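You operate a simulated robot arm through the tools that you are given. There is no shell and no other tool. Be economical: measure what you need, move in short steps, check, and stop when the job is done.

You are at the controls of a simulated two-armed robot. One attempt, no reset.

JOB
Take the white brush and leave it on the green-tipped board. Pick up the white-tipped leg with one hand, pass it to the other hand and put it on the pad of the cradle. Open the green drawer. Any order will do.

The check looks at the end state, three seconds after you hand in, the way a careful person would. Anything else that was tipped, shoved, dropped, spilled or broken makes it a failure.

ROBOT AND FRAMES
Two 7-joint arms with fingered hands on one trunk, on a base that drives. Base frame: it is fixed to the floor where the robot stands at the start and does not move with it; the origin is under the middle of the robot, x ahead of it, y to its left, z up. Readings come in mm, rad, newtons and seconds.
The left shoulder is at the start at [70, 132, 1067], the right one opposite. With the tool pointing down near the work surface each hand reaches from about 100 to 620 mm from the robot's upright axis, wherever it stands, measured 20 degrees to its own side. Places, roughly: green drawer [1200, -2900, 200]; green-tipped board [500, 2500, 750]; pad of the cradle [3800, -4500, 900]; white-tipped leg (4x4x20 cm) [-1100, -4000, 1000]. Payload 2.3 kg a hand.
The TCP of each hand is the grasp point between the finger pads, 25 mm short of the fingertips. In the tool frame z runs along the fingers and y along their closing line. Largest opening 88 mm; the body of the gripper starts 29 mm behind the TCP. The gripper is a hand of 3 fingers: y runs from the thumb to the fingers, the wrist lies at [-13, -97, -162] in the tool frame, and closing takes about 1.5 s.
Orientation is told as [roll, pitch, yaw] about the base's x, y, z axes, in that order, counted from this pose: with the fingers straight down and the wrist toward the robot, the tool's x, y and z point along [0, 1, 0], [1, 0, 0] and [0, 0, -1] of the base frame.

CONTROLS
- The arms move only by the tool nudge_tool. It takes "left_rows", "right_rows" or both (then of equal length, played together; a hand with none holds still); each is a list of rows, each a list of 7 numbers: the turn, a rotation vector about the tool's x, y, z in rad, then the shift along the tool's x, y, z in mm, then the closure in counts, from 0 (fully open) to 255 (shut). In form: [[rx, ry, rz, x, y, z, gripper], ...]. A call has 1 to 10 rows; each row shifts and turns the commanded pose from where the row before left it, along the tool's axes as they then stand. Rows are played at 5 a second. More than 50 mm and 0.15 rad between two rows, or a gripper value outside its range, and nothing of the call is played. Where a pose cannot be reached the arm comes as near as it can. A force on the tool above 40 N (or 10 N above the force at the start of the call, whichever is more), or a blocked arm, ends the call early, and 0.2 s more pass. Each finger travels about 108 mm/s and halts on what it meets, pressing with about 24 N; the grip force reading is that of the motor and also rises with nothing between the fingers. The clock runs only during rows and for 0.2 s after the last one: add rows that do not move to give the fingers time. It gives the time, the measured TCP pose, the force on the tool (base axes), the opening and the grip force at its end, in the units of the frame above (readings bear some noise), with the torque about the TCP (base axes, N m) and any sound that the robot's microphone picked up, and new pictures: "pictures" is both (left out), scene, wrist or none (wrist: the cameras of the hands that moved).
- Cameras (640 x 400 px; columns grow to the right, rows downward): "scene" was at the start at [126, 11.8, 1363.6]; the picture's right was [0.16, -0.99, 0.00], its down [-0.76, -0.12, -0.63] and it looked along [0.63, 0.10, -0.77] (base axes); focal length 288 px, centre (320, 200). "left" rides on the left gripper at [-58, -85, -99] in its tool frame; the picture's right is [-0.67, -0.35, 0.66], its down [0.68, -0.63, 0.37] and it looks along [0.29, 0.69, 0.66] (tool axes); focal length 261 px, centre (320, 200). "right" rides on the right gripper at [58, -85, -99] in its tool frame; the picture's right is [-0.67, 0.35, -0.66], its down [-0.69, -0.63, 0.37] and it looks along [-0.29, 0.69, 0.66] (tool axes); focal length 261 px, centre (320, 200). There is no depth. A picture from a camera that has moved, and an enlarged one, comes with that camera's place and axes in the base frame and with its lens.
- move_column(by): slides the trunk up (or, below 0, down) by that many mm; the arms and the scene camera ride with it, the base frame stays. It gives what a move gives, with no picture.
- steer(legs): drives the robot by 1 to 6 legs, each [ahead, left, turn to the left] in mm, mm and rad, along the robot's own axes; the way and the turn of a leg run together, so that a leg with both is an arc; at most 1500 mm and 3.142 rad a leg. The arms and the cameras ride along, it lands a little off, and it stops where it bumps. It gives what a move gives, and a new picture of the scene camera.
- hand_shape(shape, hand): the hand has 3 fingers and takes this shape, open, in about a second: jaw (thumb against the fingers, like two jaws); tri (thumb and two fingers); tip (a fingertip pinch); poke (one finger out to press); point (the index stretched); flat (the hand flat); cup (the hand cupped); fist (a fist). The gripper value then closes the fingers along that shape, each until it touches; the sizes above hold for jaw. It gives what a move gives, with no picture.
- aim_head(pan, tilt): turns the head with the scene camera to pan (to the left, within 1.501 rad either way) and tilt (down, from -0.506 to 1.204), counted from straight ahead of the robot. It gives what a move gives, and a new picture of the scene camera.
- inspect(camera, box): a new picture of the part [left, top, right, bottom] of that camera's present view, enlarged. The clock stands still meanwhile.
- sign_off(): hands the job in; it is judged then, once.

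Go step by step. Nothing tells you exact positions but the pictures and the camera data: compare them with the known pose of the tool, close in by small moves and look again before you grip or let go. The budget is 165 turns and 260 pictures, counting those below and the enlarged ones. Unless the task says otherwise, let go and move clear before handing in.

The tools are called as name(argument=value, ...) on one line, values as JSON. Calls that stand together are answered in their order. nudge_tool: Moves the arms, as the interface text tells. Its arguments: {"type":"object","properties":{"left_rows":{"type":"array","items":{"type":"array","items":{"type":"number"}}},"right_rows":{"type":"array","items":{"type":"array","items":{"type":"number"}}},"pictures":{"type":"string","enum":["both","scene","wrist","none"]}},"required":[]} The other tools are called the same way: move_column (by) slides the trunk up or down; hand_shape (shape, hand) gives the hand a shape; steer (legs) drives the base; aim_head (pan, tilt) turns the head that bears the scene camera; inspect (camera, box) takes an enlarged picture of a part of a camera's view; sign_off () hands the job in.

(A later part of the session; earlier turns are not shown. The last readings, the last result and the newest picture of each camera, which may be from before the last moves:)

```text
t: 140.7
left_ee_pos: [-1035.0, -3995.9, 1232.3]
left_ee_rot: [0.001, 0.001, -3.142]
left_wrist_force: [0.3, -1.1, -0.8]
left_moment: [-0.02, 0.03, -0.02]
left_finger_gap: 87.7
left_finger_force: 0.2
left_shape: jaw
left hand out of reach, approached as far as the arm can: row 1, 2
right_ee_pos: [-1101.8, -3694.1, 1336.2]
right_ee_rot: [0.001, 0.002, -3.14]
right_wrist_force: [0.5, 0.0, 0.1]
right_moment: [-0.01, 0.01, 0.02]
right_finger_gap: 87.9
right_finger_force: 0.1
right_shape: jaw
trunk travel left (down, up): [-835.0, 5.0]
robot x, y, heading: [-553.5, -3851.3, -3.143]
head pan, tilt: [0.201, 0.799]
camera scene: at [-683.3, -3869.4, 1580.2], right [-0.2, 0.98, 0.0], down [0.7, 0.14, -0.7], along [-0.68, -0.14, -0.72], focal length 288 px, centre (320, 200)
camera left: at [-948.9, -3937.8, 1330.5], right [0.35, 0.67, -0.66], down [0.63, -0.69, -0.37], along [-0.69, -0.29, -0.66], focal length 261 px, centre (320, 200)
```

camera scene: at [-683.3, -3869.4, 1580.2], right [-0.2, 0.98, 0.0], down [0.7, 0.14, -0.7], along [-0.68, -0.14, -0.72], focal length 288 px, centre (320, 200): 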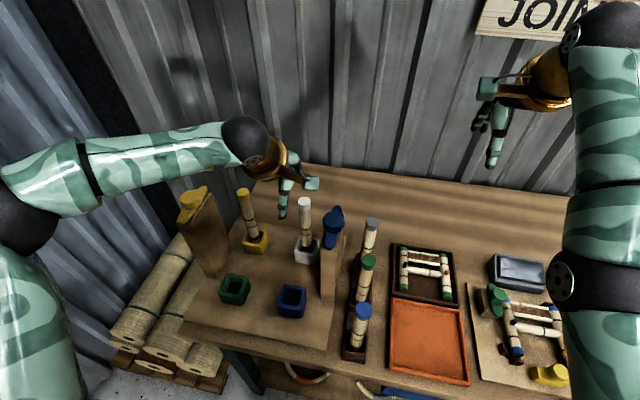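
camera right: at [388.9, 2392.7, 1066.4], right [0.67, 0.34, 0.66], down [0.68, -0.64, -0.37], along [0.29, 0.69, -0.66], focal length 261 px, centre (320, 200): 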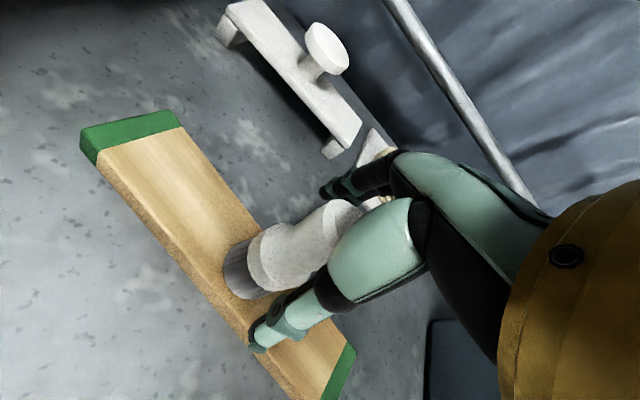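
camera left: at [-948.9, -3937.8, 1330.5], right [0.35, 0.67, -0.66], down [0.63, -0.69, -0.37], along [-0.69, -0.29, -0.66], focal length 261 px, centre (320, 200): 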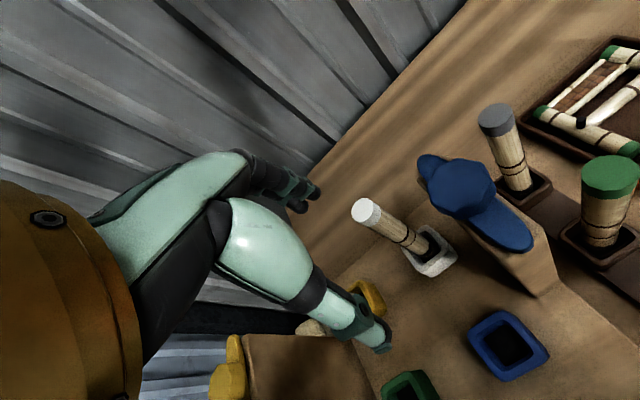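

The way is clear between the posts. I move forward over the leg while lowering to z ≈ 1160.

nudge_tool(left_rows=[[0, 0, 0, 0, 35, 20, 0], [0, 0, 0, 0, 35, 20, 0], [0, 0, 0, 3, 35, 20, 0], [0, 0, 0, 0, 0, 0, 0]])

inspect(camera="scene", box=[150, 110, 400, 270])

```text
t: 141.7
left_ee_pos: [-1139.6, -3998.6, 1172.2]
left_ee_rot: [0.001, 0.002, -3.142]
left_wrist_force: [0.1, 0.3, -0.1]
left_moment: [0.0, -0.01, 0.01]
left_finger_gap: 87.7
left_finger_force: 0.1
left_shape: jaw
right_ee_pos: [-1101.5, -3693.1, 1336.8]
right_ee_rot: [0.002, 0.001, -3.14]
right_wrist_force: [0.4, 0.3, 0.7]
right_moment: [-0.03, 0.01, 0.0]
right_finger_gap: 87.8
right_finger_force: 0.0
right_shape: jaw
trunk travel left (down, up): [-835.0, 5.0]
robot x, y, heading: [-552.6, -3850.8, -3.141]
head pan, tilt: [0.201, 0.799]
camera scene: at [-682.8, -3868.8, 1580.2], right [-0.2, 0.98, 0.0], down [0.7, 0.14, -0.7], along [-0.68, -0.14, -0.72], focal length 288 px, centre (320, 200)
camera left: at [-1053.6, -3940.3, 1271.3], right [0.35, 0.67, -0.66], down [0.63, -0.69, -0.37], along [-0.69, -0.29, -0.66], focal length 261 px, centre (320, 200)
```

scene: 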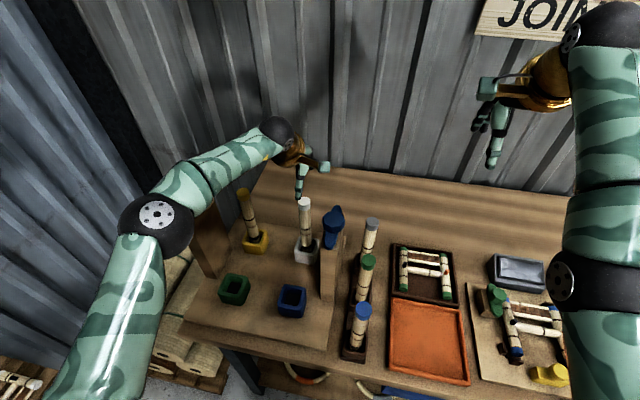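
left: 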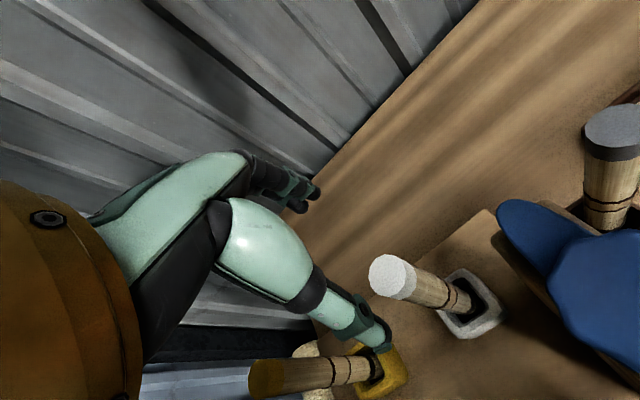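

```text
2.50 times, centred on (275, 190) of scene
camera zoom: at [-682.8, -3868.8, 1580.2], right [-0.2, 0.98, 0.0], down [0.7, 0.14, -0.7], along [-0.68, -0.14, -0.72], focal length 720 px, centre (432, 225)
```

zoom: 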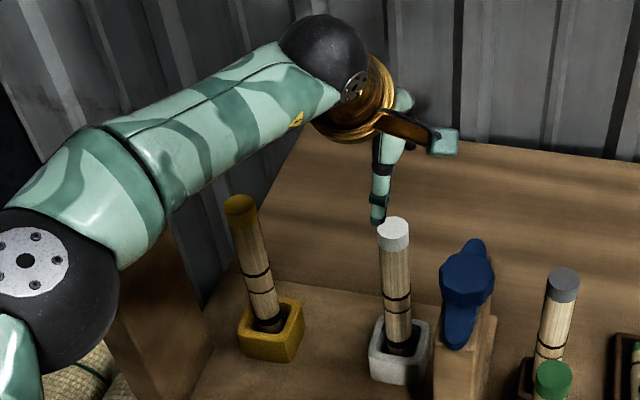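

Aligned (leg at ≈(-1136,-4000)). The elbow stays well clear of the yellow post. Lowering 95 mm.

nudge_tool(left_rows=[[0, 0, 0, 1, -2, 30, 0], [0, 0, 0, 0, 0, 30, 0], [0, 0, 0, 0, 0, 20, 0], [0, 0, 0, 0, 0, 15, 0], [0, 0, 0, 0, 0, 0, 0]])

inspect(camera="scene", box=[150, 130, 400, 290])

```text
t: 142.9
left_ee_pos: [-1137.6, -3998.7, 1076.6]
left_ee_rot: [0.0, 0.0, -3.14]
left_wrist_force: [0.1, -0.5, -0.2]
left_moment: [-0.01, 0.01, -0.01]
left_finger_gap: 87.8
left_finger_force: 0.0
left_shape: jaw
right_ee_pos: [-1101.1, -3694.8, 1337.4]
right_ee_rot: [0.0, 0.002, -3.14]
right_wrist_force: [0.3, 0.0, 0.3]
right_moment: [0.01, 0.0, 0.01]
right_finger_gap: 87.5
right_finger_force: 0.1
right_shape: jaw
trunk travel left (down, up): [-835.0, 5.0]
robot x, y, heading: [-551.8, -3852.6, -3.14]
head pan, tilt: [0.201, 0.799]
camera scene: at [-683.4, -3868.9, 1580.2], right [-0.2, 0.98, 0.0], down [0.7, 0.14, -0.7], along [-0.68, -0.14, -0.72], focal length 288 px, centre (320, 200)
camera left: at [-1052.5, -3940.4, 1174.9], right [0.35, 0.67, -0.66], down [0.63, -0.68, -0.37], along [-0.69, -0.29, -0.66], focal length 261 px, centre (320, 200)
```

scene: 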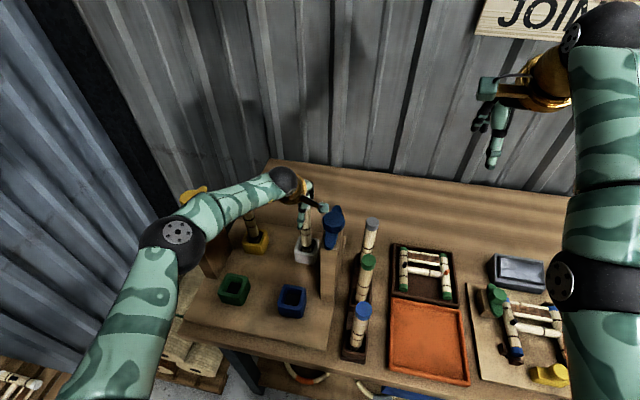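
left: 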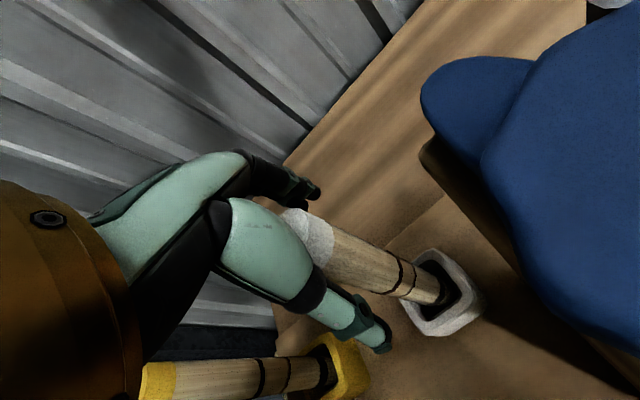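

```text
2.50 times, centred on (275, 210) of scene
camera zoom: at [-683.4, -3868.9, 1580.2], right [-0.2, 0.98, 0.0], down [0.7, 0.14, -0.7], along [-0.68, -0.14, -0.72], focal length 720 px, centre (432, 175)
```

zoom: 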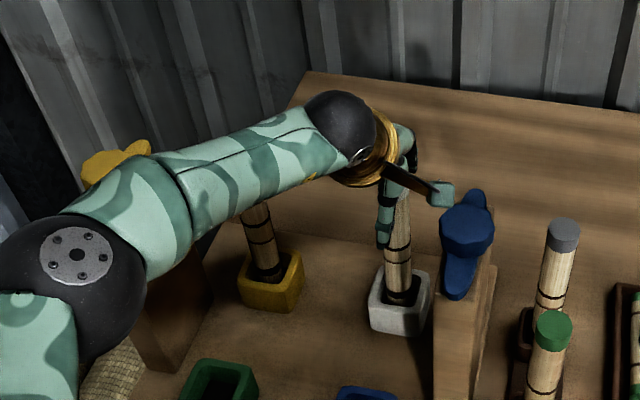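

The leg is between the fingers, and my wrist camera is near the blue knob, so I grip here after lowering just 4 mm.

nudge_tool(left_rows=[[0, 0, 0, 0, 0, 4, 60], [0, 0, 0, 0, 0, 0, 110], [0, 0, 0, 0, 0, 0, 160], [0, 0, 0, 0, 0, 0, 200], [0, 0, 0, 0, 0, 0, 255], [0, 0, 0, 0, 0, 0, 255], [0, 0, 0, 0, 0, 0, 255]], pictures="wrist")

```text
t: 144.5
left_ee_pos: [-1139.2, -3998.6, 1072.1]
left_ee_rot: [0.0, 0.0, -3.14]
left_wrist_force: [0.1, 0.5, 0.3]
left_moment: [0.0, 0.01, -0.03]
left_finger_gap: 23.9
left_finger_force: 24.2
left_shape: jaw
right_ee_pos: [-1100.7, -3693.6, 1336.5]
right_ee_rot: [0.001, 0.003, -3.141]
right_wrist_force: [0.0, 0.1, 0.0]
right_moment: [-0.01, 0.01, 0.02]
right_finger_gap: 87.6
right_finger_force: 0.0
right_shape: jaw
trunk travel left (down, up): [-835.0, 5.0]
robot x, y, heading: [-556.5, -3851.0, -3.14]
head pan, tilt: [0.201, 0.799]
camera left: at [-1052.7, -3940.6, 1171.6], right [0.35, 0.67, -0.66], down [0.63, -0.68, -0.37], along [-0.69, -0.29, -0.66], focal length 261 px, centre (320, 200)
```

left: 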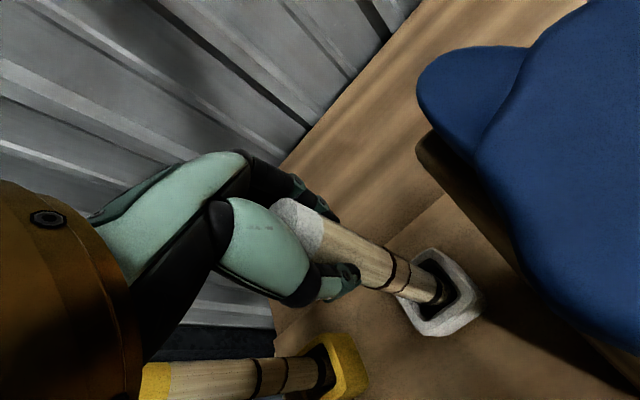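

Gripped. Lifting slowly straight up.

nudge_tool(left_rows=[[0, 0, 0, 0, 0, -8, 255], [0, 0, 0, 0, 0, -12, 255], [0, 0, 0, 0, 0, -18, 255], [0, 0, 0, 0, 0, -20, 255], [0, 0, 0, 0, 0, -22, 255], [0, 0, 0, 0, 0, -20, 255], [0, 0, 0, 0, 0, 0, 255]])

inspect(camera="scene", box=[200, 110, 400, 270])

```text
t: 146.1
left_ee_pos: [-1138.7, -3998.5, 1175.1]
left_ee_rot: [-0.001, 0.0, -3.14]
left_wrist_force: [0.1, -0.1, -0.3]
left_moment: [-0.03, -0.02, 0.0]
left_finger_gap: 23.7
left_finger_force: 23.6
left_shape: jaw
right_ee_pos: [-1102.0, -3694.2, 1337.2]
right_ee_rot: [0.001, 0.0, -3.142]
right_wrist_force: [-0.9, 0.0, 0.0]
right_moment: [-0.02, 0.01, -0.01]
right_finger_gap: 87.8
right_finger_force: 0.1
right_shape: jaw
trunk travel left (down, up): [-835.0, 5.0]
robot x, y, heading: [-559.1, -3848.9, -3.141]
head pan, tilt: [0.201, 0.799]
camera scene: at [-683.6, -3869.0, 1580.1], right [-0.2, 0.98, 0.0], down [0.7, 0.14, -0.7], along [-0.68, -0.14, -0.72], focal length 288 px, centre (320, 200)
camera left: at [-1053.0, -3939.7, 1273.7], right [0.35, 0.67, -0.66], down [0.63, -0.68, -0.37], along [-0.69, -0.29, -0.66], focal length 261 px, centre (320, 200)
```

scene: 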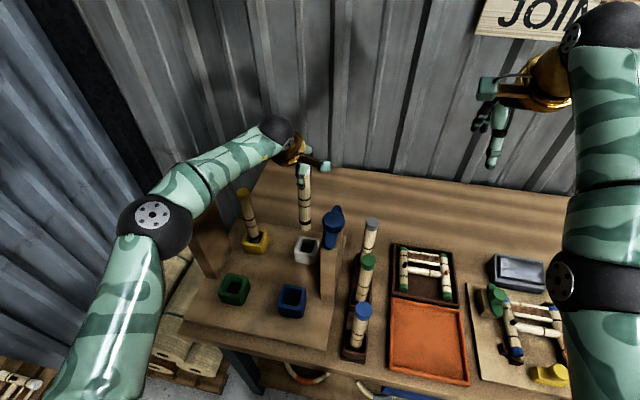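
left: 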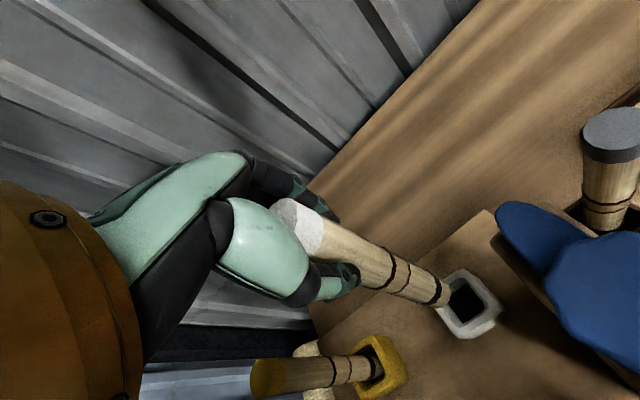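

```text
2.50 times, centred on (300, 190) of scene
camera zoom: at [-683.6, -3869.0, 1580.1], right [-0.2, 0.98, 0.0], down [0.7, 0.14, -0.7], along [-0.68, -0.14, -0.72], focal length 720 px, centre (370, 225)
```

zoom: 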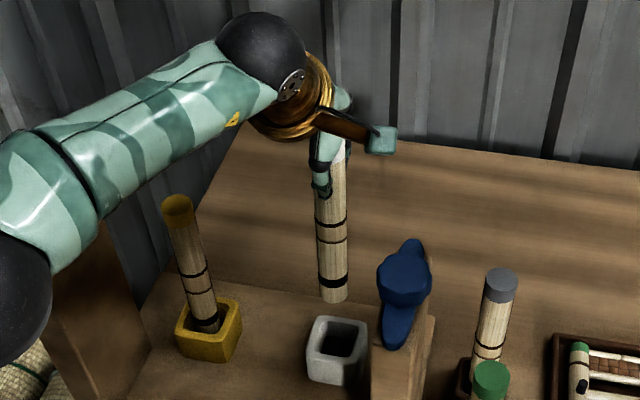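

Leg is clear of the socket. Backing straight out between the posts, then viewing the leg in hand.

steer(legs=[[-350, 0, 0], [-350, 0, 0]])

move_column(by=-150)

aim_head(pan=0.2, tilt=0.6)

```text
t: 150.3
left_ee_pos: [-436.9, -3996.5, 1172.6]
left_ee_rot: [0.0, 0.002, 3.137]
left_wrist_force: [-0.3, 0.1, -0.1]
left_moment: [0.02, -0.02, 0.02]
left_finger_gap: 23.6
left_finger_force: 24.4
left_shape: jaw
right_ee_pos: [-400.4, -3692.1, 1335.2]
right_ee_rot: [-0.001, 0.005, 3.139]
right_wrist_force: [-0.2, -0.4, 0.1]
right_moment: [0.01, -0.03, 0.02]
right_finger_gap: 87.7
right_finger_force: 0.0
right_shape: jaw
trunk travel left (down, up): [-835.0, 5.0]
robot x, y, heading: [149.5, -3853.6, 3.135]
head pan, tilt: [0.201, 0.799]
camera scene: at [16.9, -3869.8, 1579.8], right [-0.19, 0.98, 0.0], down [0.71, 0.14, -0.69], along [-0.68, -0.14, -0.72], focal length 288 px, centre (320, 200)
```

scene: 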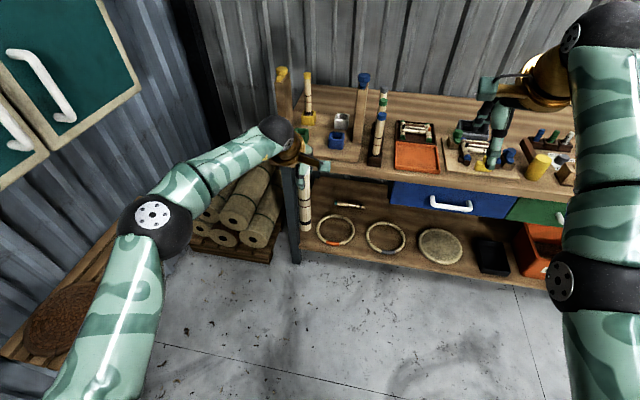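

```text
t: 152.0
left_ee_pos: [-435.2, -3995.6, 1025.3]
left_ee_rot: [0.002, -0.001, 3.137]
left_wrist_force: [0.6, -0.4, -0.8]
left_moment: [-0.02, 0.03, -0.02]
left_finger_gap: 23.7
left_finger_force: 24.4
left_shape: jaw
right_ee_pos: [-397.3, -3692.8, 1187.8]
right_ee_rot: [0.0, 0.003, 3.137]
right_wrist_force: [-0.6, -0.7, 0.0]
right_moment: [0.0, 0.0, -0.02]
right_finger_gap: 87.6
right_finger_force: 0.0
right_shape: jaw
trunk travel left (down, up): [-685.0, 155.0]
robot x, y, heading: [149.2, -3857.6, 3.134]
head pan, tilt: [0.201, 0.799]
```

```text
t: 152.8
left_ee_pos: [-434.3, -3995.1, 1025.5]
left_ee_rot: [0.001, 0.0, 3.138]
left_wrist_force: [-0.3, 1.1, -0.5]
left_moment: [0.01, 0.02, -0.02]
left_finger_gap: 23.8
left_finger_force: 24.1
left_shape: jaw
right_ee_pos: [-396.1, -3692.0, 1186.5]
right_ee_rot: [0.001, 0.003, 3.138]
right_wrist_force: [0.2, -0.4, 0.9]
right_moment: [0.0, -0.01, 0.01]
right_finger_gap: 87.6
right_finger_force: 0.0
right_shape: jaw
trunk travel left (down, up): [-685.0, 155.0]
robot x, y, heading: [148.1, -3855.6, 3.135]
head pan, tilt: [0.201, 0.6]
camera scene: at [13.2, -3871.3, 1447.0], right [-0.19, 0.98, 0.0], down [0.56, 0.11, -0.82], along [-0.81, -0.16, -0.57], focal length 288 px, centre (320, 200)
```

scene: 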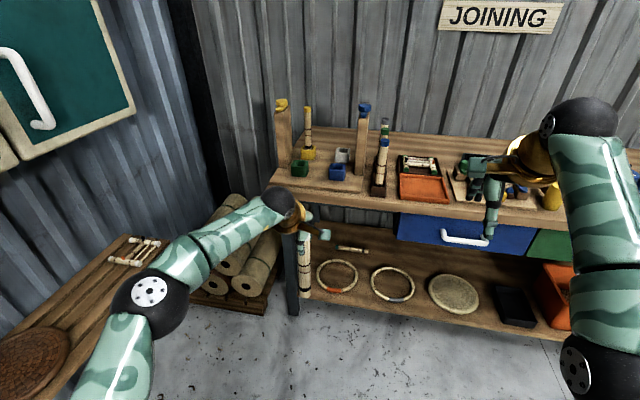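

Leg held securely. Now move out to open floor, turn to face +x and drive toward the binding bench to inspect the cradle.

steer(legs=[[0, 450, 0]])

```text
t: 155.2
left_ee_pos: [-445.7, -4377.5, 1027.1]
left_ee_rot: [-0.003, -0.004, 3.114]
left_wrist_force: [0.3, -0.5, -0.5]
left_moment: [0.04, -0.02, -0.02]
left_finger_gap: 23.7
left_finger_force: 23.8
left_shape: jaw
right_ee_pos: [-400.8, -4075.3, 1188.7]
right_ee_rot: [-0.001, -0.001, 3.115]
right_wrist_force: [0.6, -0.2, 0.7]
right_moment: [0.01, -0.01, -0.04]
right_finger_gap: 87.8
right_finger_force: 0.1
right_shape: jaw
trunk travel left (down, up): [-685.0, 155.0]
robot x, y, heading: [135.9, -4247.1, 3.116]
head pan, tilt: [0.201, 0.6]
stopped in leg 1: the robot was blocked; the commanded pose is now the measured one
camera scene: at [6.1, -4264.0, 1447.4], right [-0.17, 0.98, 0.0], down [0.55, 0.1, -0.83], along [-0.81, -0.14, -0.56], focal length 288 px, centre (320, 200)
```

scene: 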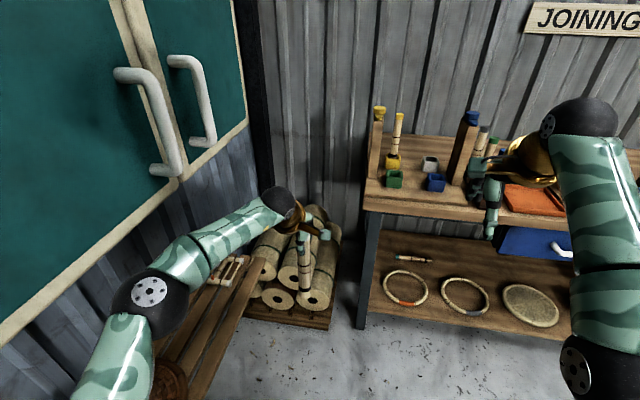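

Wrong sign — I drove left and bumped. I move back right immediately and check what was touched.

steer(legs=[[0, -420, 0], [0, -420, 0]])

aim_head(pan=1.3, tilt=0.6)

aim_head(pan=1.5, tilt=0.4)

```text
t: 159.9
left_ee_pos: [-427.0, -3536.6, 1024.2]
left_ee_rot: [-0.001, 0.0, 3.109]
left_wrist_force: [0.2, -0.2, -0.5]
left_moment: [-0.01, 0.01, 0.01]
left_finger_gap: 23.8
left_finger_force: 23.9
left_shape: jaw
right_ee_pos: [-379.7, -3233.0, 1186.3]
right_ee_rot: [-0.002, 0.003, 3.11]
right_wrist_force: [-0.4, -0.8, -0.4]
right_moment: [-0.02, 0.02, 0.0]
right_finger_gap: 87.7
right_finger_force: 0.0
right_shape: jaw
trunk travel left (down, up): [-685.0, 155.0]
robot x, y, heading: [165.7, -3410.4, 3.11]
head pan, tilt: [0.201, 0.6]
camera scene: at [24.9, -3423.8, 1447.0], right [-0.17, 0.99, 0.0], down [0.56, 0.1, -0.82], along [-0.81, -0.14, -0.57], focal length 288 px, centre (320, 200)
```

scene: 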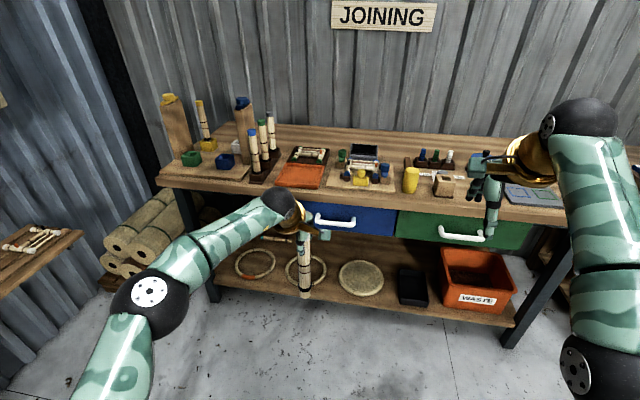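

```text
t: 161.3
left_ee_pos: [-426.9, -3534.7, 1025.1]
left_ee_rot: [-0.001, 0.0, 3.11]
left_wrist_force: [-0.8, -0.9, -0.8]
left_moment: [0.0, 0.01, 0.03]
left_finger_gap: 23.6
left_finger_force: 23.6
left_shape: jaw
right_ee_pos: [-380.6, -3232.5, 1186.7]
right_ee_rot: [0.001, 0.005, 3.111]
right_wrist_force: [1.3, 1.1, 0.0]
right_moment: [0.0, 0.01, -0.01]
right_finger_gap: 87.8
right_finger_force: 0.0
right_shape: jaw
trunk travel left (down, up): [-685.0, 155.0]
robot x, y, heading: [162.1, -3409.8, 3.109]
head pan, tilt: [1.3, 0.6]
camera scene: at [85.6, -3491.7, 1447.1], right [-0.95, 0.3, 0.0], down [0.17, 0.54, -0.82], along [-0.25, -0.79, -0.57], focal length 288 px, centre (320, 200)
```

scene: 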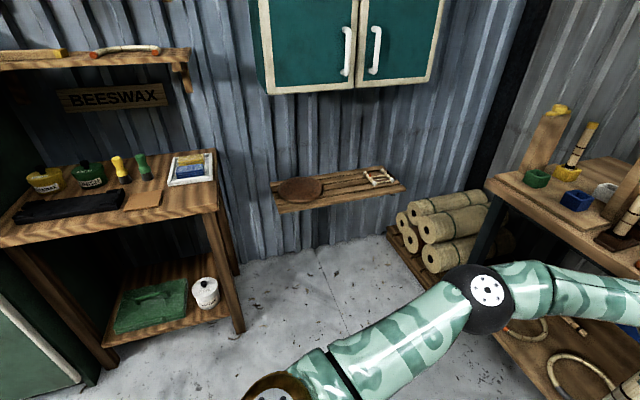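

```text
t: 162.0
left_ee_pos: [-427.0, -3535.4, 1025.2]
left_ee_rot: [0.0, 0.0, 3.111]
left_wrist_force: [-0.7, -0.4, 0.0]
left_moment: [-0.02, 0.0, -0.04]
left_finger_gap: 23.5
left_finger_force: 23.9
left_shape: jaw
right_ee_pos: [-380.1, -3232.3, 1185.7]
right_ee_rot: [-0.001, 0.002, 3.108]
right_wrist_force: [-0.5, 0.7, 0.1]
right_moment: [0.01, 0.0, -0.01]
right_finger_gap: 87.7
right_finger_force: 0.2
right_shape: jaw
trunk travel left (down, up): [-685.0, 155.0]
robot x, y, heading: [161.6, -3412.0, 3.11]
head pan, tilt: [1.499, 0.4]
camera scene: at [102.4, -3499.5, 1465.2], right [-0.99, 0.1, 0.0], down [0.04, 0.39, -0.92], along [-0.09, -0.92, -0.39], focal length 288 px, centre (320, 200)
```

scene: 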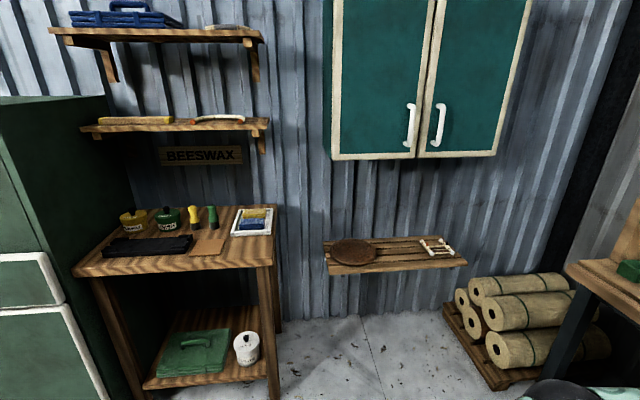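

Nothing appears disturbed. Now I turn to face +x and drive along the aisle.

steer(legs=[[0, 0, -3.11], [0, -230, 0], [1500, 0, 0]])

aim_head(pan=-0.3, tilt=0.4)

aim_head(pan=1.4, tilt=0.7)

```text
t: 178.0
left_ee_pos: [2241.1, -3469.2, 1025.0]
left_ee_rot: [-0.001, 0.0, 0.013]
left_wrist_force: [0.0, 0.0, -1.3]
left_moment: [0.01, 0.02, -0.02]
left_finger_gap: 23.1
left_finger_force: 23.8
left_shape: jaw
right_ee_pos: [2207.9, -3772.7, 1186.8]
right_ee_rot: [0.0, 0.002, 0.014]
right_wrist_force: [-0.4, -0.4, 0.0]
right_moment: [0.02, -0.02, -0.01]
right_finger_gap: 87.7
right_finger_force: 0.1
right_shape: jaw
trunk travel left (down, up): [-685.0, 155.0]
robot x, y, heading: [1656.1, -3621.9, 0.018]
head pan, tilt: [1.499, 0.4]
camera scene: at [1714.3, -3527.8, 1465.3], right [1.0, -0.06, 0.0], down [-0.02, -0.39, -0.92], along [0.05, 0.92, -0.39], focal length 288 px, centre (320, 200)
```

scene: 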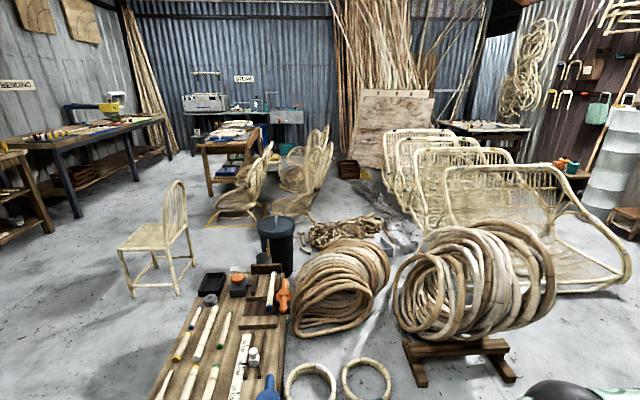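

```text
t: 179.8
left_ee_pos: [2241.7, -3468.3, 1024.7]
left_ee_rot: [-0.002, 0.001, 0.015]
left_wrist_force: [0.5, 0.1, -0.6]
left_moment: [-0.03, 0.0, 0.03]
left_finger_gap: 23.0
left_finger_force: 24.3
left_shape: jaw
right_ee_pos: [2208.6, -3772.0, 1186.1]
right_ee_rot: [-0.001, 0.003, 0.016]
right_wrist_force: [0.6, 0.4, -0.3]
right_moment: [0.0, 0.02, -0.01]
right_finger_gap: 88.0
right_finger_force: 0.0
right_shape: jaw
trunk travel left (down, up): [-685.0, 155.0]
robot x, y, heading: [1659.7, -3617.8, 0.013]
head pan, tilt: [-0.3, 0.4]
camera scene: at [1798.4, -3646.3, 1465.3], right [-0.28, -0.96, 0.0], down [-0.37, 0.11, -0.92], along [0.88, -0.26, -0.39], focal length 288 px, centre (320, 200)
```

scene: 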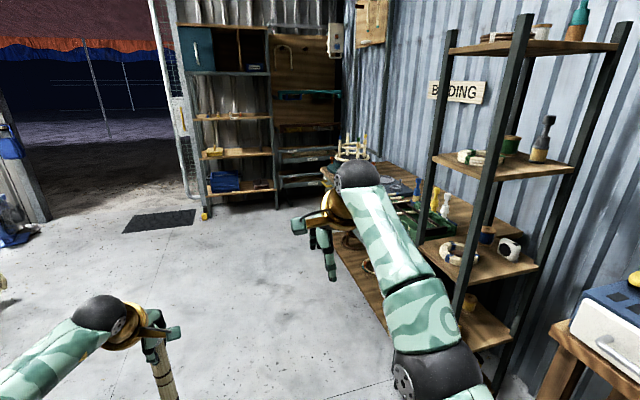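

```text
t: 181.5
left_ee_pos: [2241.2, -3468.0, 1025.2]
left_ee_rot: [-0.002, 0.001, 0.015]
left_wrist_force: [-1.1, -0.5, -0.9]
left_moment: [-0.01, -0.02, 0.01]
left_finger_gap: 22.9
left_finger_force: 24.2
left_shape: jaw
right_ee_pos: [2208.1, -3772.4, 1186.6]
right_ee_rot: [-0.001, 0.002, 0.014]
right_wrist_force: [-0.1, -0.1, -1.3]
right_moment: [-0.02, -0.03, -0.02]
right_finger_gap: 87.7
right_finger_force: 0.0
right_shape: jaw
trunk travel left (down, up): [-685.0, 155.0]
robot x, y, heading: [1657.5, -3618.8, 0.008]
head pan, tilt: [1.4, 0.7]
camera scene: at [1722.8, -3536.4, 1438.4], right [0.99, -0.16, 0.0], down [-0.1, -0.64, -0.76], along [0.12, 0.76, -0.64], focal length 288 px, centre (320, 200)
```

scene: 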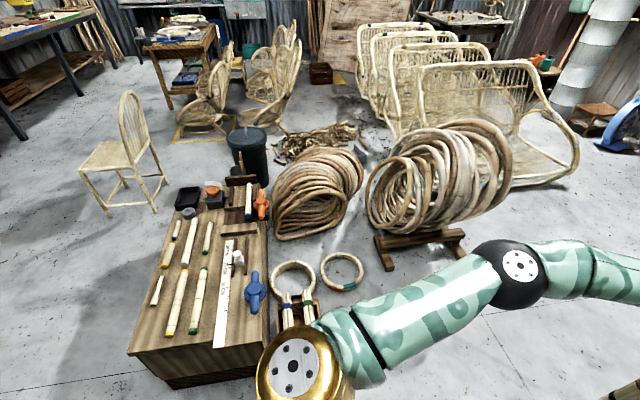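

The chest has its green drawer on its west face. I continue to the binding bench.

steer(legs=[[1500, 0, 0]])

aim_head(pan=-0.9, tilt=0.5)

```text
t: 189.0
left_ee_pos: [3768.8, -3477.7, 1024.0]
left_ee_rot: [0.001, 0.0, -0.01]
left_wrist_force: [-0.4, -1.1, -0.8]
left_moment: [0.0, -0.01, 0.01]
left_finger_gap: 23.1
left_finger_force: 24.2
left_shape: jaw
right_ee_pos: [3728.7, -3781.0, 1186.4]
right_ee_rot: [-0.001, 0.001, -0.009]
right_wrist_force: [-0.8, -0.1, 0.7]
right_moment: [0.02, 0.02, 0.03]
right_finger_gap: 87.8
right_finger_force: 0.1
right_shape: jaw
trunk travel left (down, up): [-685.0, 155.0]
robot x, y, heading: [3186.5, -3616.2, -0.005]
head pan, tilt: [1.4, 0.7]
camera scene: at [3248.7, -3533.6, 1438.5], right [0.98, -0.18, 0.0], down [-0.12, -0.63, -0.76], along [0.14, 0.75, -0.64], focal length 288 px, centre (320, 200)
```

scene: 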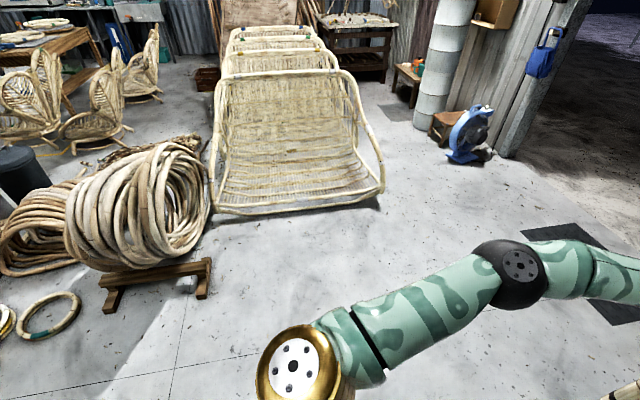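

```text
t: 191.2
left_ee_pos: [3769.2, -3477.3, 1024.2]
left_ee_rot: [-0.001, -0.001, -0.008]
left_wrist_force: [0.4, 0.8, -0.9]
left_moment: [0.0, 0.01, 0.01]
left_finger_gap: 23.1
left_finger_force: 24.1
left_shape: jaw
right_ee_pos: [3730.0, -3781.2, 1186.9]
right_ee_rot: [0.0, 0.001, -0.009]
right_wrist_force: [-0.6, -1.1, -0.8]
right_moment: [-0.01, -0.01, 0.03]
right_finger_gap: 88.0
right_finger_force: 0.0
right_shape: jaw
trunk travel left (down, up): [-685.0, 155.0]
robot x, y, heading: [3181.0, -3611.5, -0.01]
head pan, tilt: [-0.901, 0.499]
camera scene: at [3289.9, -3689.0, 1456.1], right [-0.79, -0.61, 0.0], down [-0.29, 0.38, -0.88], along [0.54, -0.69, -0.48], focal length 288 px, centre (320, 200)
```

scene: 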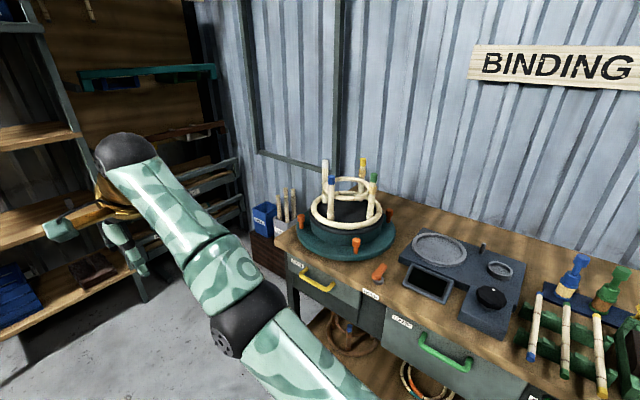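

The cradle is the turntable fixture around (344, 209) in the picture. Zooming in.

inspect(camera="scene", box=[260, 130, 440, 270])

inspect(camera="right", box=[0, 0, 640, 400])

```text
2.86 times, centred on (350, 200) of scene
camera zoom: at [3289.9, -3689.0, 1456.1], right [-0.79, -0.61, 0.0], down [-0.29, 0.38, -0.88], along [0.54, -0.69, -0.48], focal length 823 px, centre (234, 200)
```

zoom: 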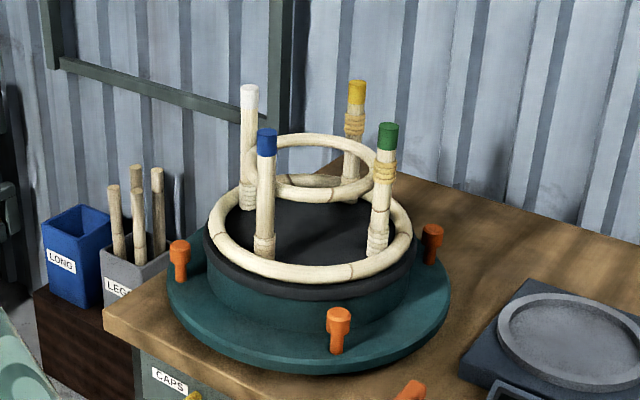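

```text
1.00 times, centred on (320, 200) of right (not enlarged: the box is as wide or as high as the picture)
camera zoom: at [3645.9, -3723.0, 1285.4], right [0.34, -0.67, 0.65], down [-0.64, -0.68, -0.36], along [0.69, -0.29, -0.66], focal length 261 px, centre (320, 200)
```

zoom: 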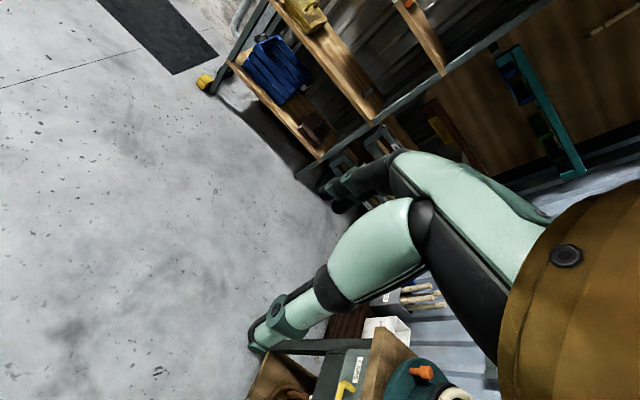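

The cradle holds a stool frame with four upright legs around a black pad, with a brace ring above it. I drive round to face it and measure.

steer(legs=[[700, 60, 0], [0, 0, -1.56]])

aim_head(pan=-0.15, tilt=0.6)

inspect(camera="right", box=[0, 0, 640, 400])

```text
t: 198.7
left_ee_pos: [4046.1, -4142.8, 1024.0]
left_ee_rot: [0.0, 0.001, -1.536]
left_wrist_force: [-0.2, 0.5, -1.3]
left_moment: [0.0, 0.01, -0.01]
left_finger_gap: 23.2
left_finger_force: 24.3
left_shape: jaw
right_ee_pos: [3742.1, -4115.3, 1186.1]
right_ee_rot: [0.0, 0.001, -1.536]
right_wrist_force: [0.4, 0.1, 0.1]
right_moment: [-0.01, -0.02, 0.01]
right_finger_gap: 87.6
right_finger_force: 0.1
right_shape: jaw
trunk travel left (down, up): [-685.0, 155.0]
robot x, y, heading: [3881.5, -3562.1, -1.536]
head pan, tilt: [-0.901, 0.499]
camera scene: at [3814.7, -3672.7, 1456.1], right [-0.65, 0.76, 0.0], down [0.36, 0.31, -0.88], along [-0.67, -0.57, -0.48], focal length 288 px, centre (320, 200)
```

scene: 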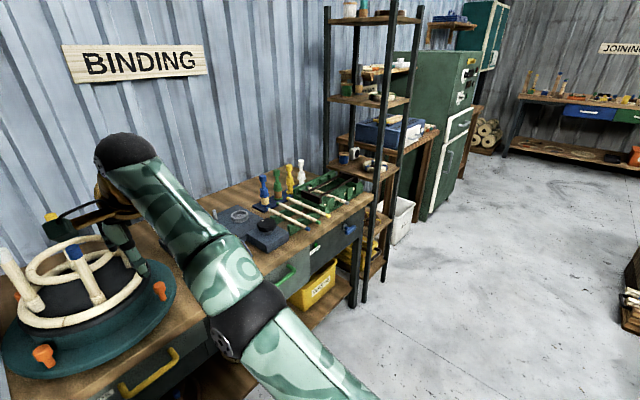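

```text
t: 199.8
left_ee_pos: [4045.8, -4142.0, 1024.8]
left_ee_rot: [-0.001, 0.001, -1.538]
left_wrist_force: [-0.1, 0.4, -0.4]
left_moment: [0.04, -0.04, -0.02]
left_finger_gap: 22.8
left_finger_force: 24.0
left_shape: jaw
right_ee_pos: [3741.4, -4117.0, 1186.0]
right_ee_rot: [0.001, 0.001, -1.536]
right_wrist_force: [-0.4, -0.8, -0.1]
right_moment: [0.0, 0.02, 0.02]
right_finger_gap: 87.9
right_finger_force: 0.1
right_shape: jaw
trunk travel left (down, up): [-685.0, 155.0]
robot x, y, heading: [3881.7, -3563.3, -1.537]
head pan, tilt: [-0.15, 0.6]
camera scene: at [3873.5, -3701.5, 1447.0], right [-0.99, 0.12, 0.0], down [0.07, 0.56, -0.82], along [-0.1, -0.82, -0.57], focal length 288 px, centre (320, 200)
```

scene: 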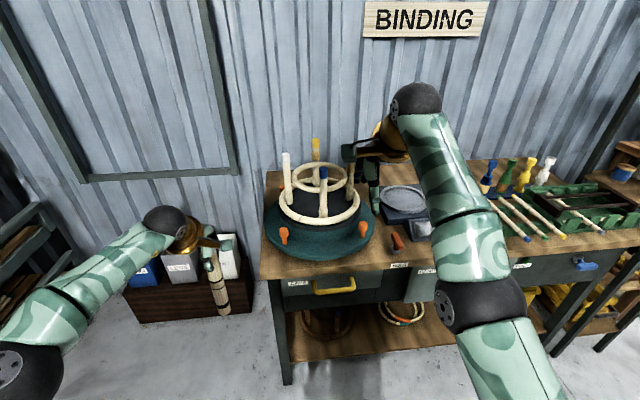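

```text
1.00 times, centred on (320, 200) of right (not enlarged: the box is as wide or as high as the picture)
camera zoom: at [3797.1, -4030.0, 1285.4], right [-0.66, -0.37, 0.65], down [-0.71, 0.61, -0.36], along [-0.26, -0.7, -0.66], focal length 261 px, centre (320, 200)
```

zoom: 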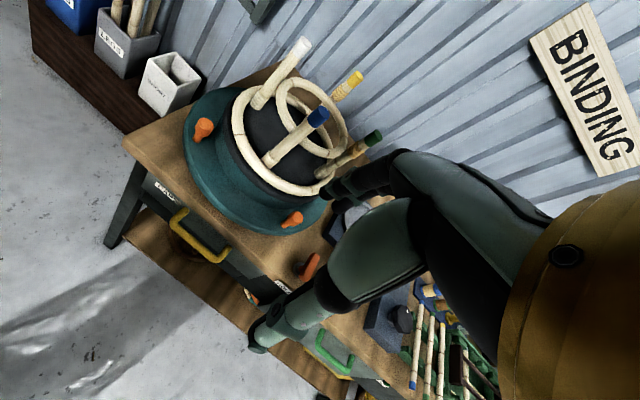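

There's another white-handled item at the right of this bench; I need to compare it with the brush I placed. Zooming.

inspect(camera="scene", box=[460, 140, 620, 240])

inspect(camera="scene", box=[250, 130, 390, 270])

inspect(camera="right", box=[180, 20, 400, 230])

```text
4.00 times, centred on (540, 190) of scene
camera zoom: at [3873.5, -3701.5, 1447.0], right [-0.99, 0.12, 0.0], down [0.07, 0.56, -0.82], along [-0.1, -0.82, -0.57], focal length 1152 px, centre (-560, 240)
```

zoom: 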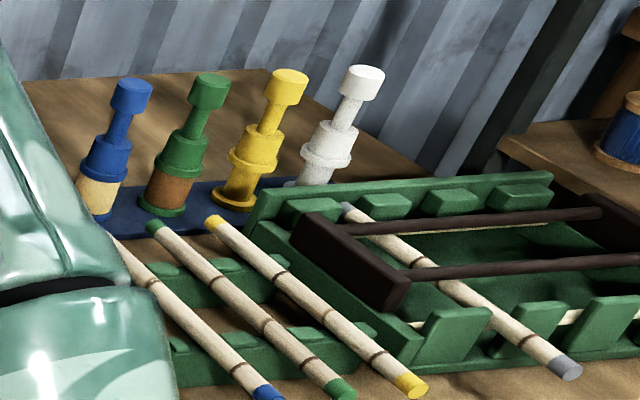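

```text
2.86 times, centred on (320, 200) of scene
camera zoom: at [3873.5, -3701.5, 1447.0], right [-0.99, 0.12, 0.0], down [0.07, 0.56, -0.82], along [-0.1, -0.82, -0.57], focal length 823 px, centre (320, 200)
```

zoom: 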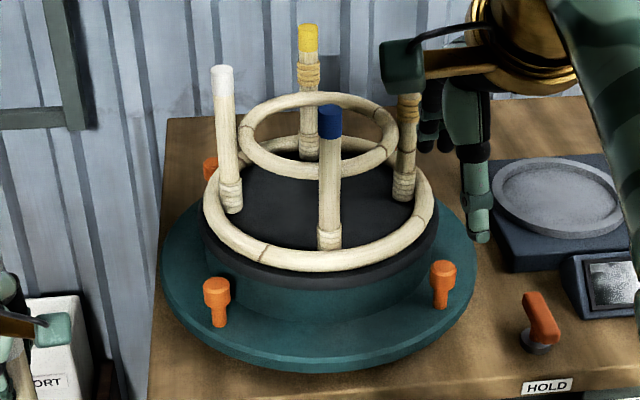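

```text
1.90 times, centred on (290, 125) of right
camera zoom: at [3797.1, -4030.0, 1285.4], right [-0.66, -0.37, 0.65], down [-0.71, 0.61, -0.36], along [-0.26, -0.7, -0.66], focal length 496 px, centre (377, 343)
```

zoom: 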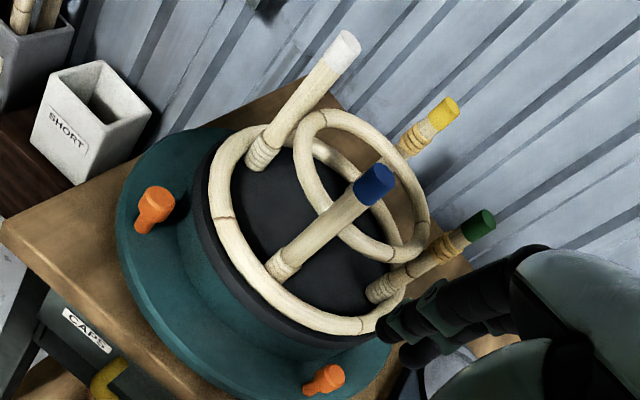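

Those bench items are bobbins, not brushes, so the brush was right. For the hand-over I'll hold the leg horizontal between the two hands facing each other; first bring both hands back in front of me.

nudge_tool(left_rows=[[0, 0, 0, -9, -31, 5, 255], [0, 0, 0, -9, -31, 5, 255], [0, 0, 0, -9, -31, 5, 255], [0, 0, 0, -9, -31, 5, 255], [0, 0, 0, -9, -31, 5, 255], [0, 0, 0, 0, 0, 0, 255]], right_rows=[[0, 0, 0, -18, -24, 37, 0], [0, 0, 0, -18, -24, 37, 0], [0, 0, 0, -18, -24, 37, 0], [0, 0, 0, -18, -24, 37, 0], [0, 0, 0, -18, -24, 37, 0], [0, 0, 0, 0, 0, 0, 0]], pictures="none")

aim_head(pan=0.0, tilt=0.75)

```text
t: 201.2
left_ee_pos: [3996.5, -3989.0, 1001.1]
left_ee_rot: [0.001, 0.002, -1.536]
left_wrist_force: [-0.2, -0.5, -1.0]
left_moment: [0.0, 0.0, 0.04]
left_finger_gap: 22.9
left_finger_force: 24.5
left_shape: jaw
right_ee_pos: [3642.3, -4155.9, 1070.0]
right_ee_rot: [0.001, 0.004, -1.536]
right_wrist_force: [0.2, -0.5, -0.5]
right_moment: [-0.02, 0.0, -0.01]
right_finger_gap: 87.8
right_finger_force: 0.0
right_shape: jaw
right hand out of reach, approached as far as the arm can: row 1, 2, 3, 4, 5
trunk travel left (down, up): [-685.0, 155.0]
robot x, y, heading: [3878.1, -3564.3, -1.532]
head pan, tilt: [-0.15, 0.6]
```

```text
t: 201.9
left_ee_pos: [3997.2, -3989.3, 999.9]
left_ee_rot: [0.001, 0.0, -1.536]
left_wrist_force: [-0.3, 0.7, -0.6]
left_moment: [0.0, 0.0, 0.0]
left_finger_gap: 23.0
left_finger_force: 23.8
left_shape: jaw
right_ee_pos: [3642.1, -4157.2, 1070.2]
right_ee_rot: [0.0, 0.004, -1.537]
right_wrist_force: [-0.8, 0.1, -0.1]
right_moment: [-0.01, 0.02, 0.0]
right_finger_gap: 88.0
right_finger_force: 0.1
right_shape: jaw
trunk travel left (down, up): [-685.0, 155.0]
robot x, y, heading: [3879.1, -3564.1, -1.535]
head pan, tilt: [0.0, 0.75]
camera scene: at [3886.8, -3696.5, 1434.2], right [-1.0, -0.03, 0.0], down [-0.02, 0.68, -0.73], along [0.02, -0.73, -0.68], focal length 288 px, centre (320, 200)
```

scene: 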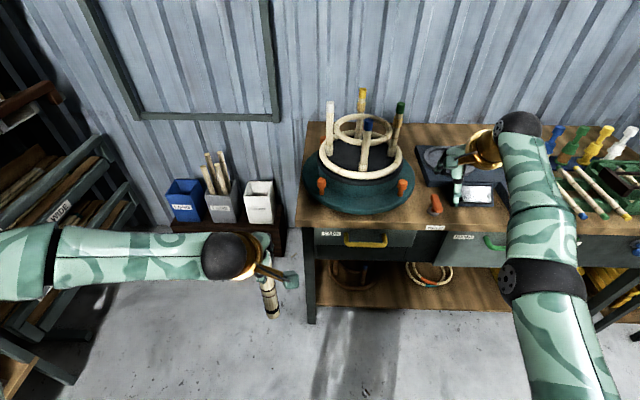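

The right arm's commanded pose seems to have drifted inside its minimum reach. I nudge it forward and up to bring it back into range.

nudge_tool(right_rows=[[0, 0, 0, 0, 40, -25, 0], [0, 0, 0, 0, 40, -25, 0], [0, 0, 0, 0, 40, -25, 0], [0, 0, 0, 0, 0, 0, 0]], pictures="none")

```text
t: 202.9
left_ee_pos: [3996.3, -3988.5, 1000.7]
left_ee_rot: [0.0, 0.0, -1.535]
left_wrist_force: [0.1, -0.1, -2.0]
left_moment: [-0.03, 0.01, 0.04]
left_finger_gap: 22.9
left_finger_force: 24.2
left_shape: jaw
right_ee_pos: [3650.0, -4156.6, 1081.4]
right_ee_rot: [0.001, 0.002, -1.536]
right_wrist_force: [0.6, -0.7, -0.2]
right_moment: [0.01, 0.01, 0.0]
right_finger_gap: 87.9
right_finger_force: 0.0
right_shape: jaw
right hand out of reach, approached as far as the arm can: row 1, 2, 3
trunk travel left (down, up): [-685.0, 155.0]
robot x, y, heading: [3882.9, -3565.2, -1.535]
head pan, tilt: [0.0, 0.75]
```

nudge_tool(right_rows=[[0, 0, 0, 0, 45, 0, 0], [0, 0, 0, 0, 45, 0, 0], [0, 0, 0, 0, 45, 0, 0], [0, 0, 0, 0, 45, 0, 0], [0, 0, 0, 0, 0, 0, 0], [0, 0, 0, 0, 0, 0, 0]], pictures="scene")

```text
t: 204.3
left_ee_pos: [3996.2, -3988.7, 999.7]
left_ee_rot: [0.0, -0.002, -1.537]
left_wrist_force: [-0.3, 0.5, -0.7]
left_moment: [0.01, 0.0, 0.0]
left_finger_gap: 22.8
left_finger_force: 23.7
left_shape: jaw
right_ee_pos: [3658.9, -4160.8, 1070.9]
right_ee_rot: [-0.001, 0.001, -1.536]
right_wrist_force: [0.4, -0.1, 0.3]
right_moment: [-0.01, -0.03, 0.02]
right_finger_gap: 87.8
right_finger_force: 0.0
right_shape: jaw
right hand out of reach, approached as far as the arm can: row 1, 2, 3, 4
trunk travel left (down, up): [-685.0, 155.0]
robot x, y, heading: [3882.2, -3563.3, -1.534]
head pan, tilt: [0.0, 0.75]
camera scene: at [3886.6, -3696.5, 1434.2], right [-1.0, -0.03, 0.0], down [-0.02, 0.68, -0.73], along [0.02, -0.73, -0.68], focal length 288 px, centre (320, 200)
```

scene: 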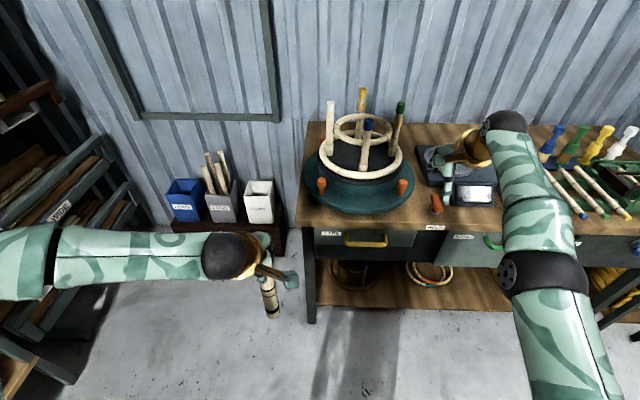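

The right arm seems stuck near a straight-elbow pose. I back off from the bench for room and try to bend it by lowering.

steer(legs=[[-250, 0, 0]])

nudge_tool(right_rows=[[0, 0, 0, 0, 0, 40, 0], [0, 0, 0, 0, 0, 40, 0], [0, 0, 0, 0, 0, 40, 0], [0, 0, 0, 0, 0, 40, 0], [0, 0, 0, 0, 0, 0, 0]], pictures="scene")

```text
t: 206.1
left_ee_pos: [3987.4, -3745.4, 1000.6]
left_ee_rot: [0.0, 0.003, -1.539]
left_wrist_force: [-0.1, 0.0, -1.8]
left_moment: [0.0, 0.0, -0.02]
left_finger_gap: 22.7
left_finger_force: 24.4
left_shape: jaw
right_ee_pos: [3648.4, -3917.7, 1069.1]
right_ee_rot: [0.0, 0.004, -1.537]
right_wrist_force: [-0.3, 0.3, 0.1]
right_moment: [-0.01, 0.02, 0.0]
right_finger_gap: 87.5
right_finger_force: 0.1
right_shape: jaw
trunk travel left (down, up): [-685.0, 155.0]
robot x, y, heading: [3874.5, -3318.0, -1.538]
head pan, tilt: [0.0, 0.75]
camera scene: at [3878.2, -3453.6, 1433.9], right [-1.0, -0.03, 0.0], down [-0.02, 0.68, -0.73], along [0.02, -0.73, -0.68], focal length 288 px, centre (320, 200)
```

scene: 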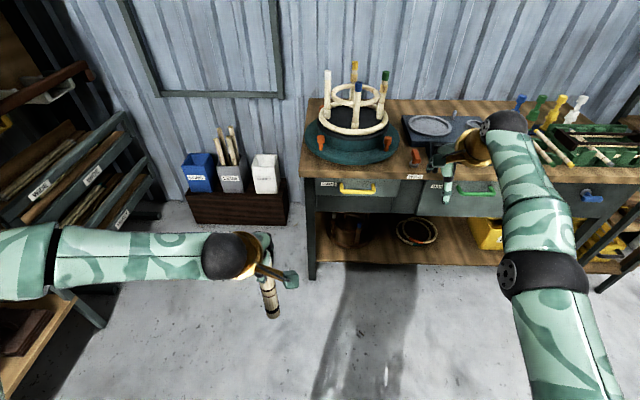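

```text
t: 207.3
left_ee_pos: [3987.0, -3744.9, 1000.6]
left_ee_rot: [0.001, -0.001, -1.54]
left_wrist_force: [-0.6, -0.8, -1.0]
left_moment: [-0.02, -0.01, -0.01]
left_finger_gap: 23.0
left_finger_force: 23.6
left_shape: jaw
right_ee_pos: [3647.3, -3925.0, 912.6]
right_ee_rot: [0.001, 0.001, -1.541]
right_wrist_force: [-0.1, -0.5, 0.5]
right_moment: [0.01, -0.01, 0.05]
right_finger_gap: 88.1
right_finger_force: 0.0
right_shape: jaw
right hand out of reach, approached as far as the arm can: row 1, 2, 4
trunk travel left (down, up): [-685.0, 155.0]
robot x, y, heading: [3871.1, -3315.1, -1.539]
head pan, tilt: [0.0, 0.75]
camera scene: at [3878.3, -3451.4, 1434.2], right [-1.0, -0.03, 0.0], down [-0.02, 0.68, -0.73], along [0.02, -0.73, -0.68], focal length 288 px, centre (320, 200)
```

scene: 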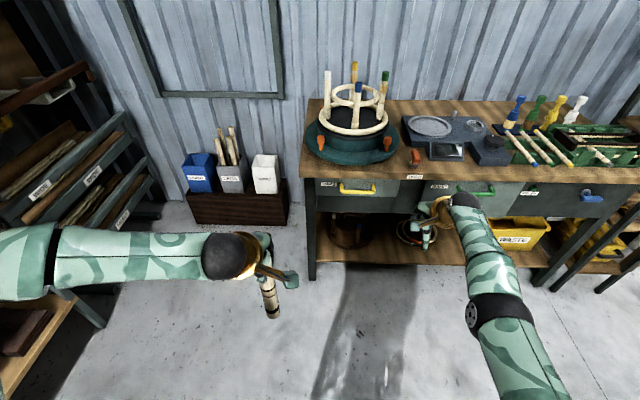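

It follows again (commanded = reached pose). Now retract it.

nudge_tool(right_rows=[[0, 0, 0, 0, -40, 0, 0], [0, 0, 0, 0, -45, 0, 0], [0, 0, 0, 0, -45, 0, 0], [0, 0, 0, 0, -45, 0, 0], [0, 0, 0, 0, 0, 0, 0]], pictures="none")

```text
t: 208.5
left_ee_pos: [3987.5, -3743.6, 1000.6]
left_ee_rot: [0.001, -0.001, -1.539]
left_wrist_force: [0.1, 0.2, -0.4]
left_moment: [-0.01, -0.01, -0.01]
left_finger_gap: 22.9
left_finger_force: 24.3
left_shape: jaw
right_ee_pos: [3620.7, -3917.3, 892.8]
right_ee_rot: [0.0, 0.004, -1.536]
right_wrist_force: [0.5, 0.4, -0.1]
right_moment: [-0.02, 0.01, -0.01]
right_finger_gap: 87.7
right_finger_force: 0.1
right_shape: jaw
right hand out of reach, approached as far as the arm can: row 1, 2, 3, 4
trunk travel left (down, up): [-685.0, 155.0]
robot x, y, heading: [3876.3, -3318.3, -1.539]
head pan, tilt: [0.0, 0.75]
```

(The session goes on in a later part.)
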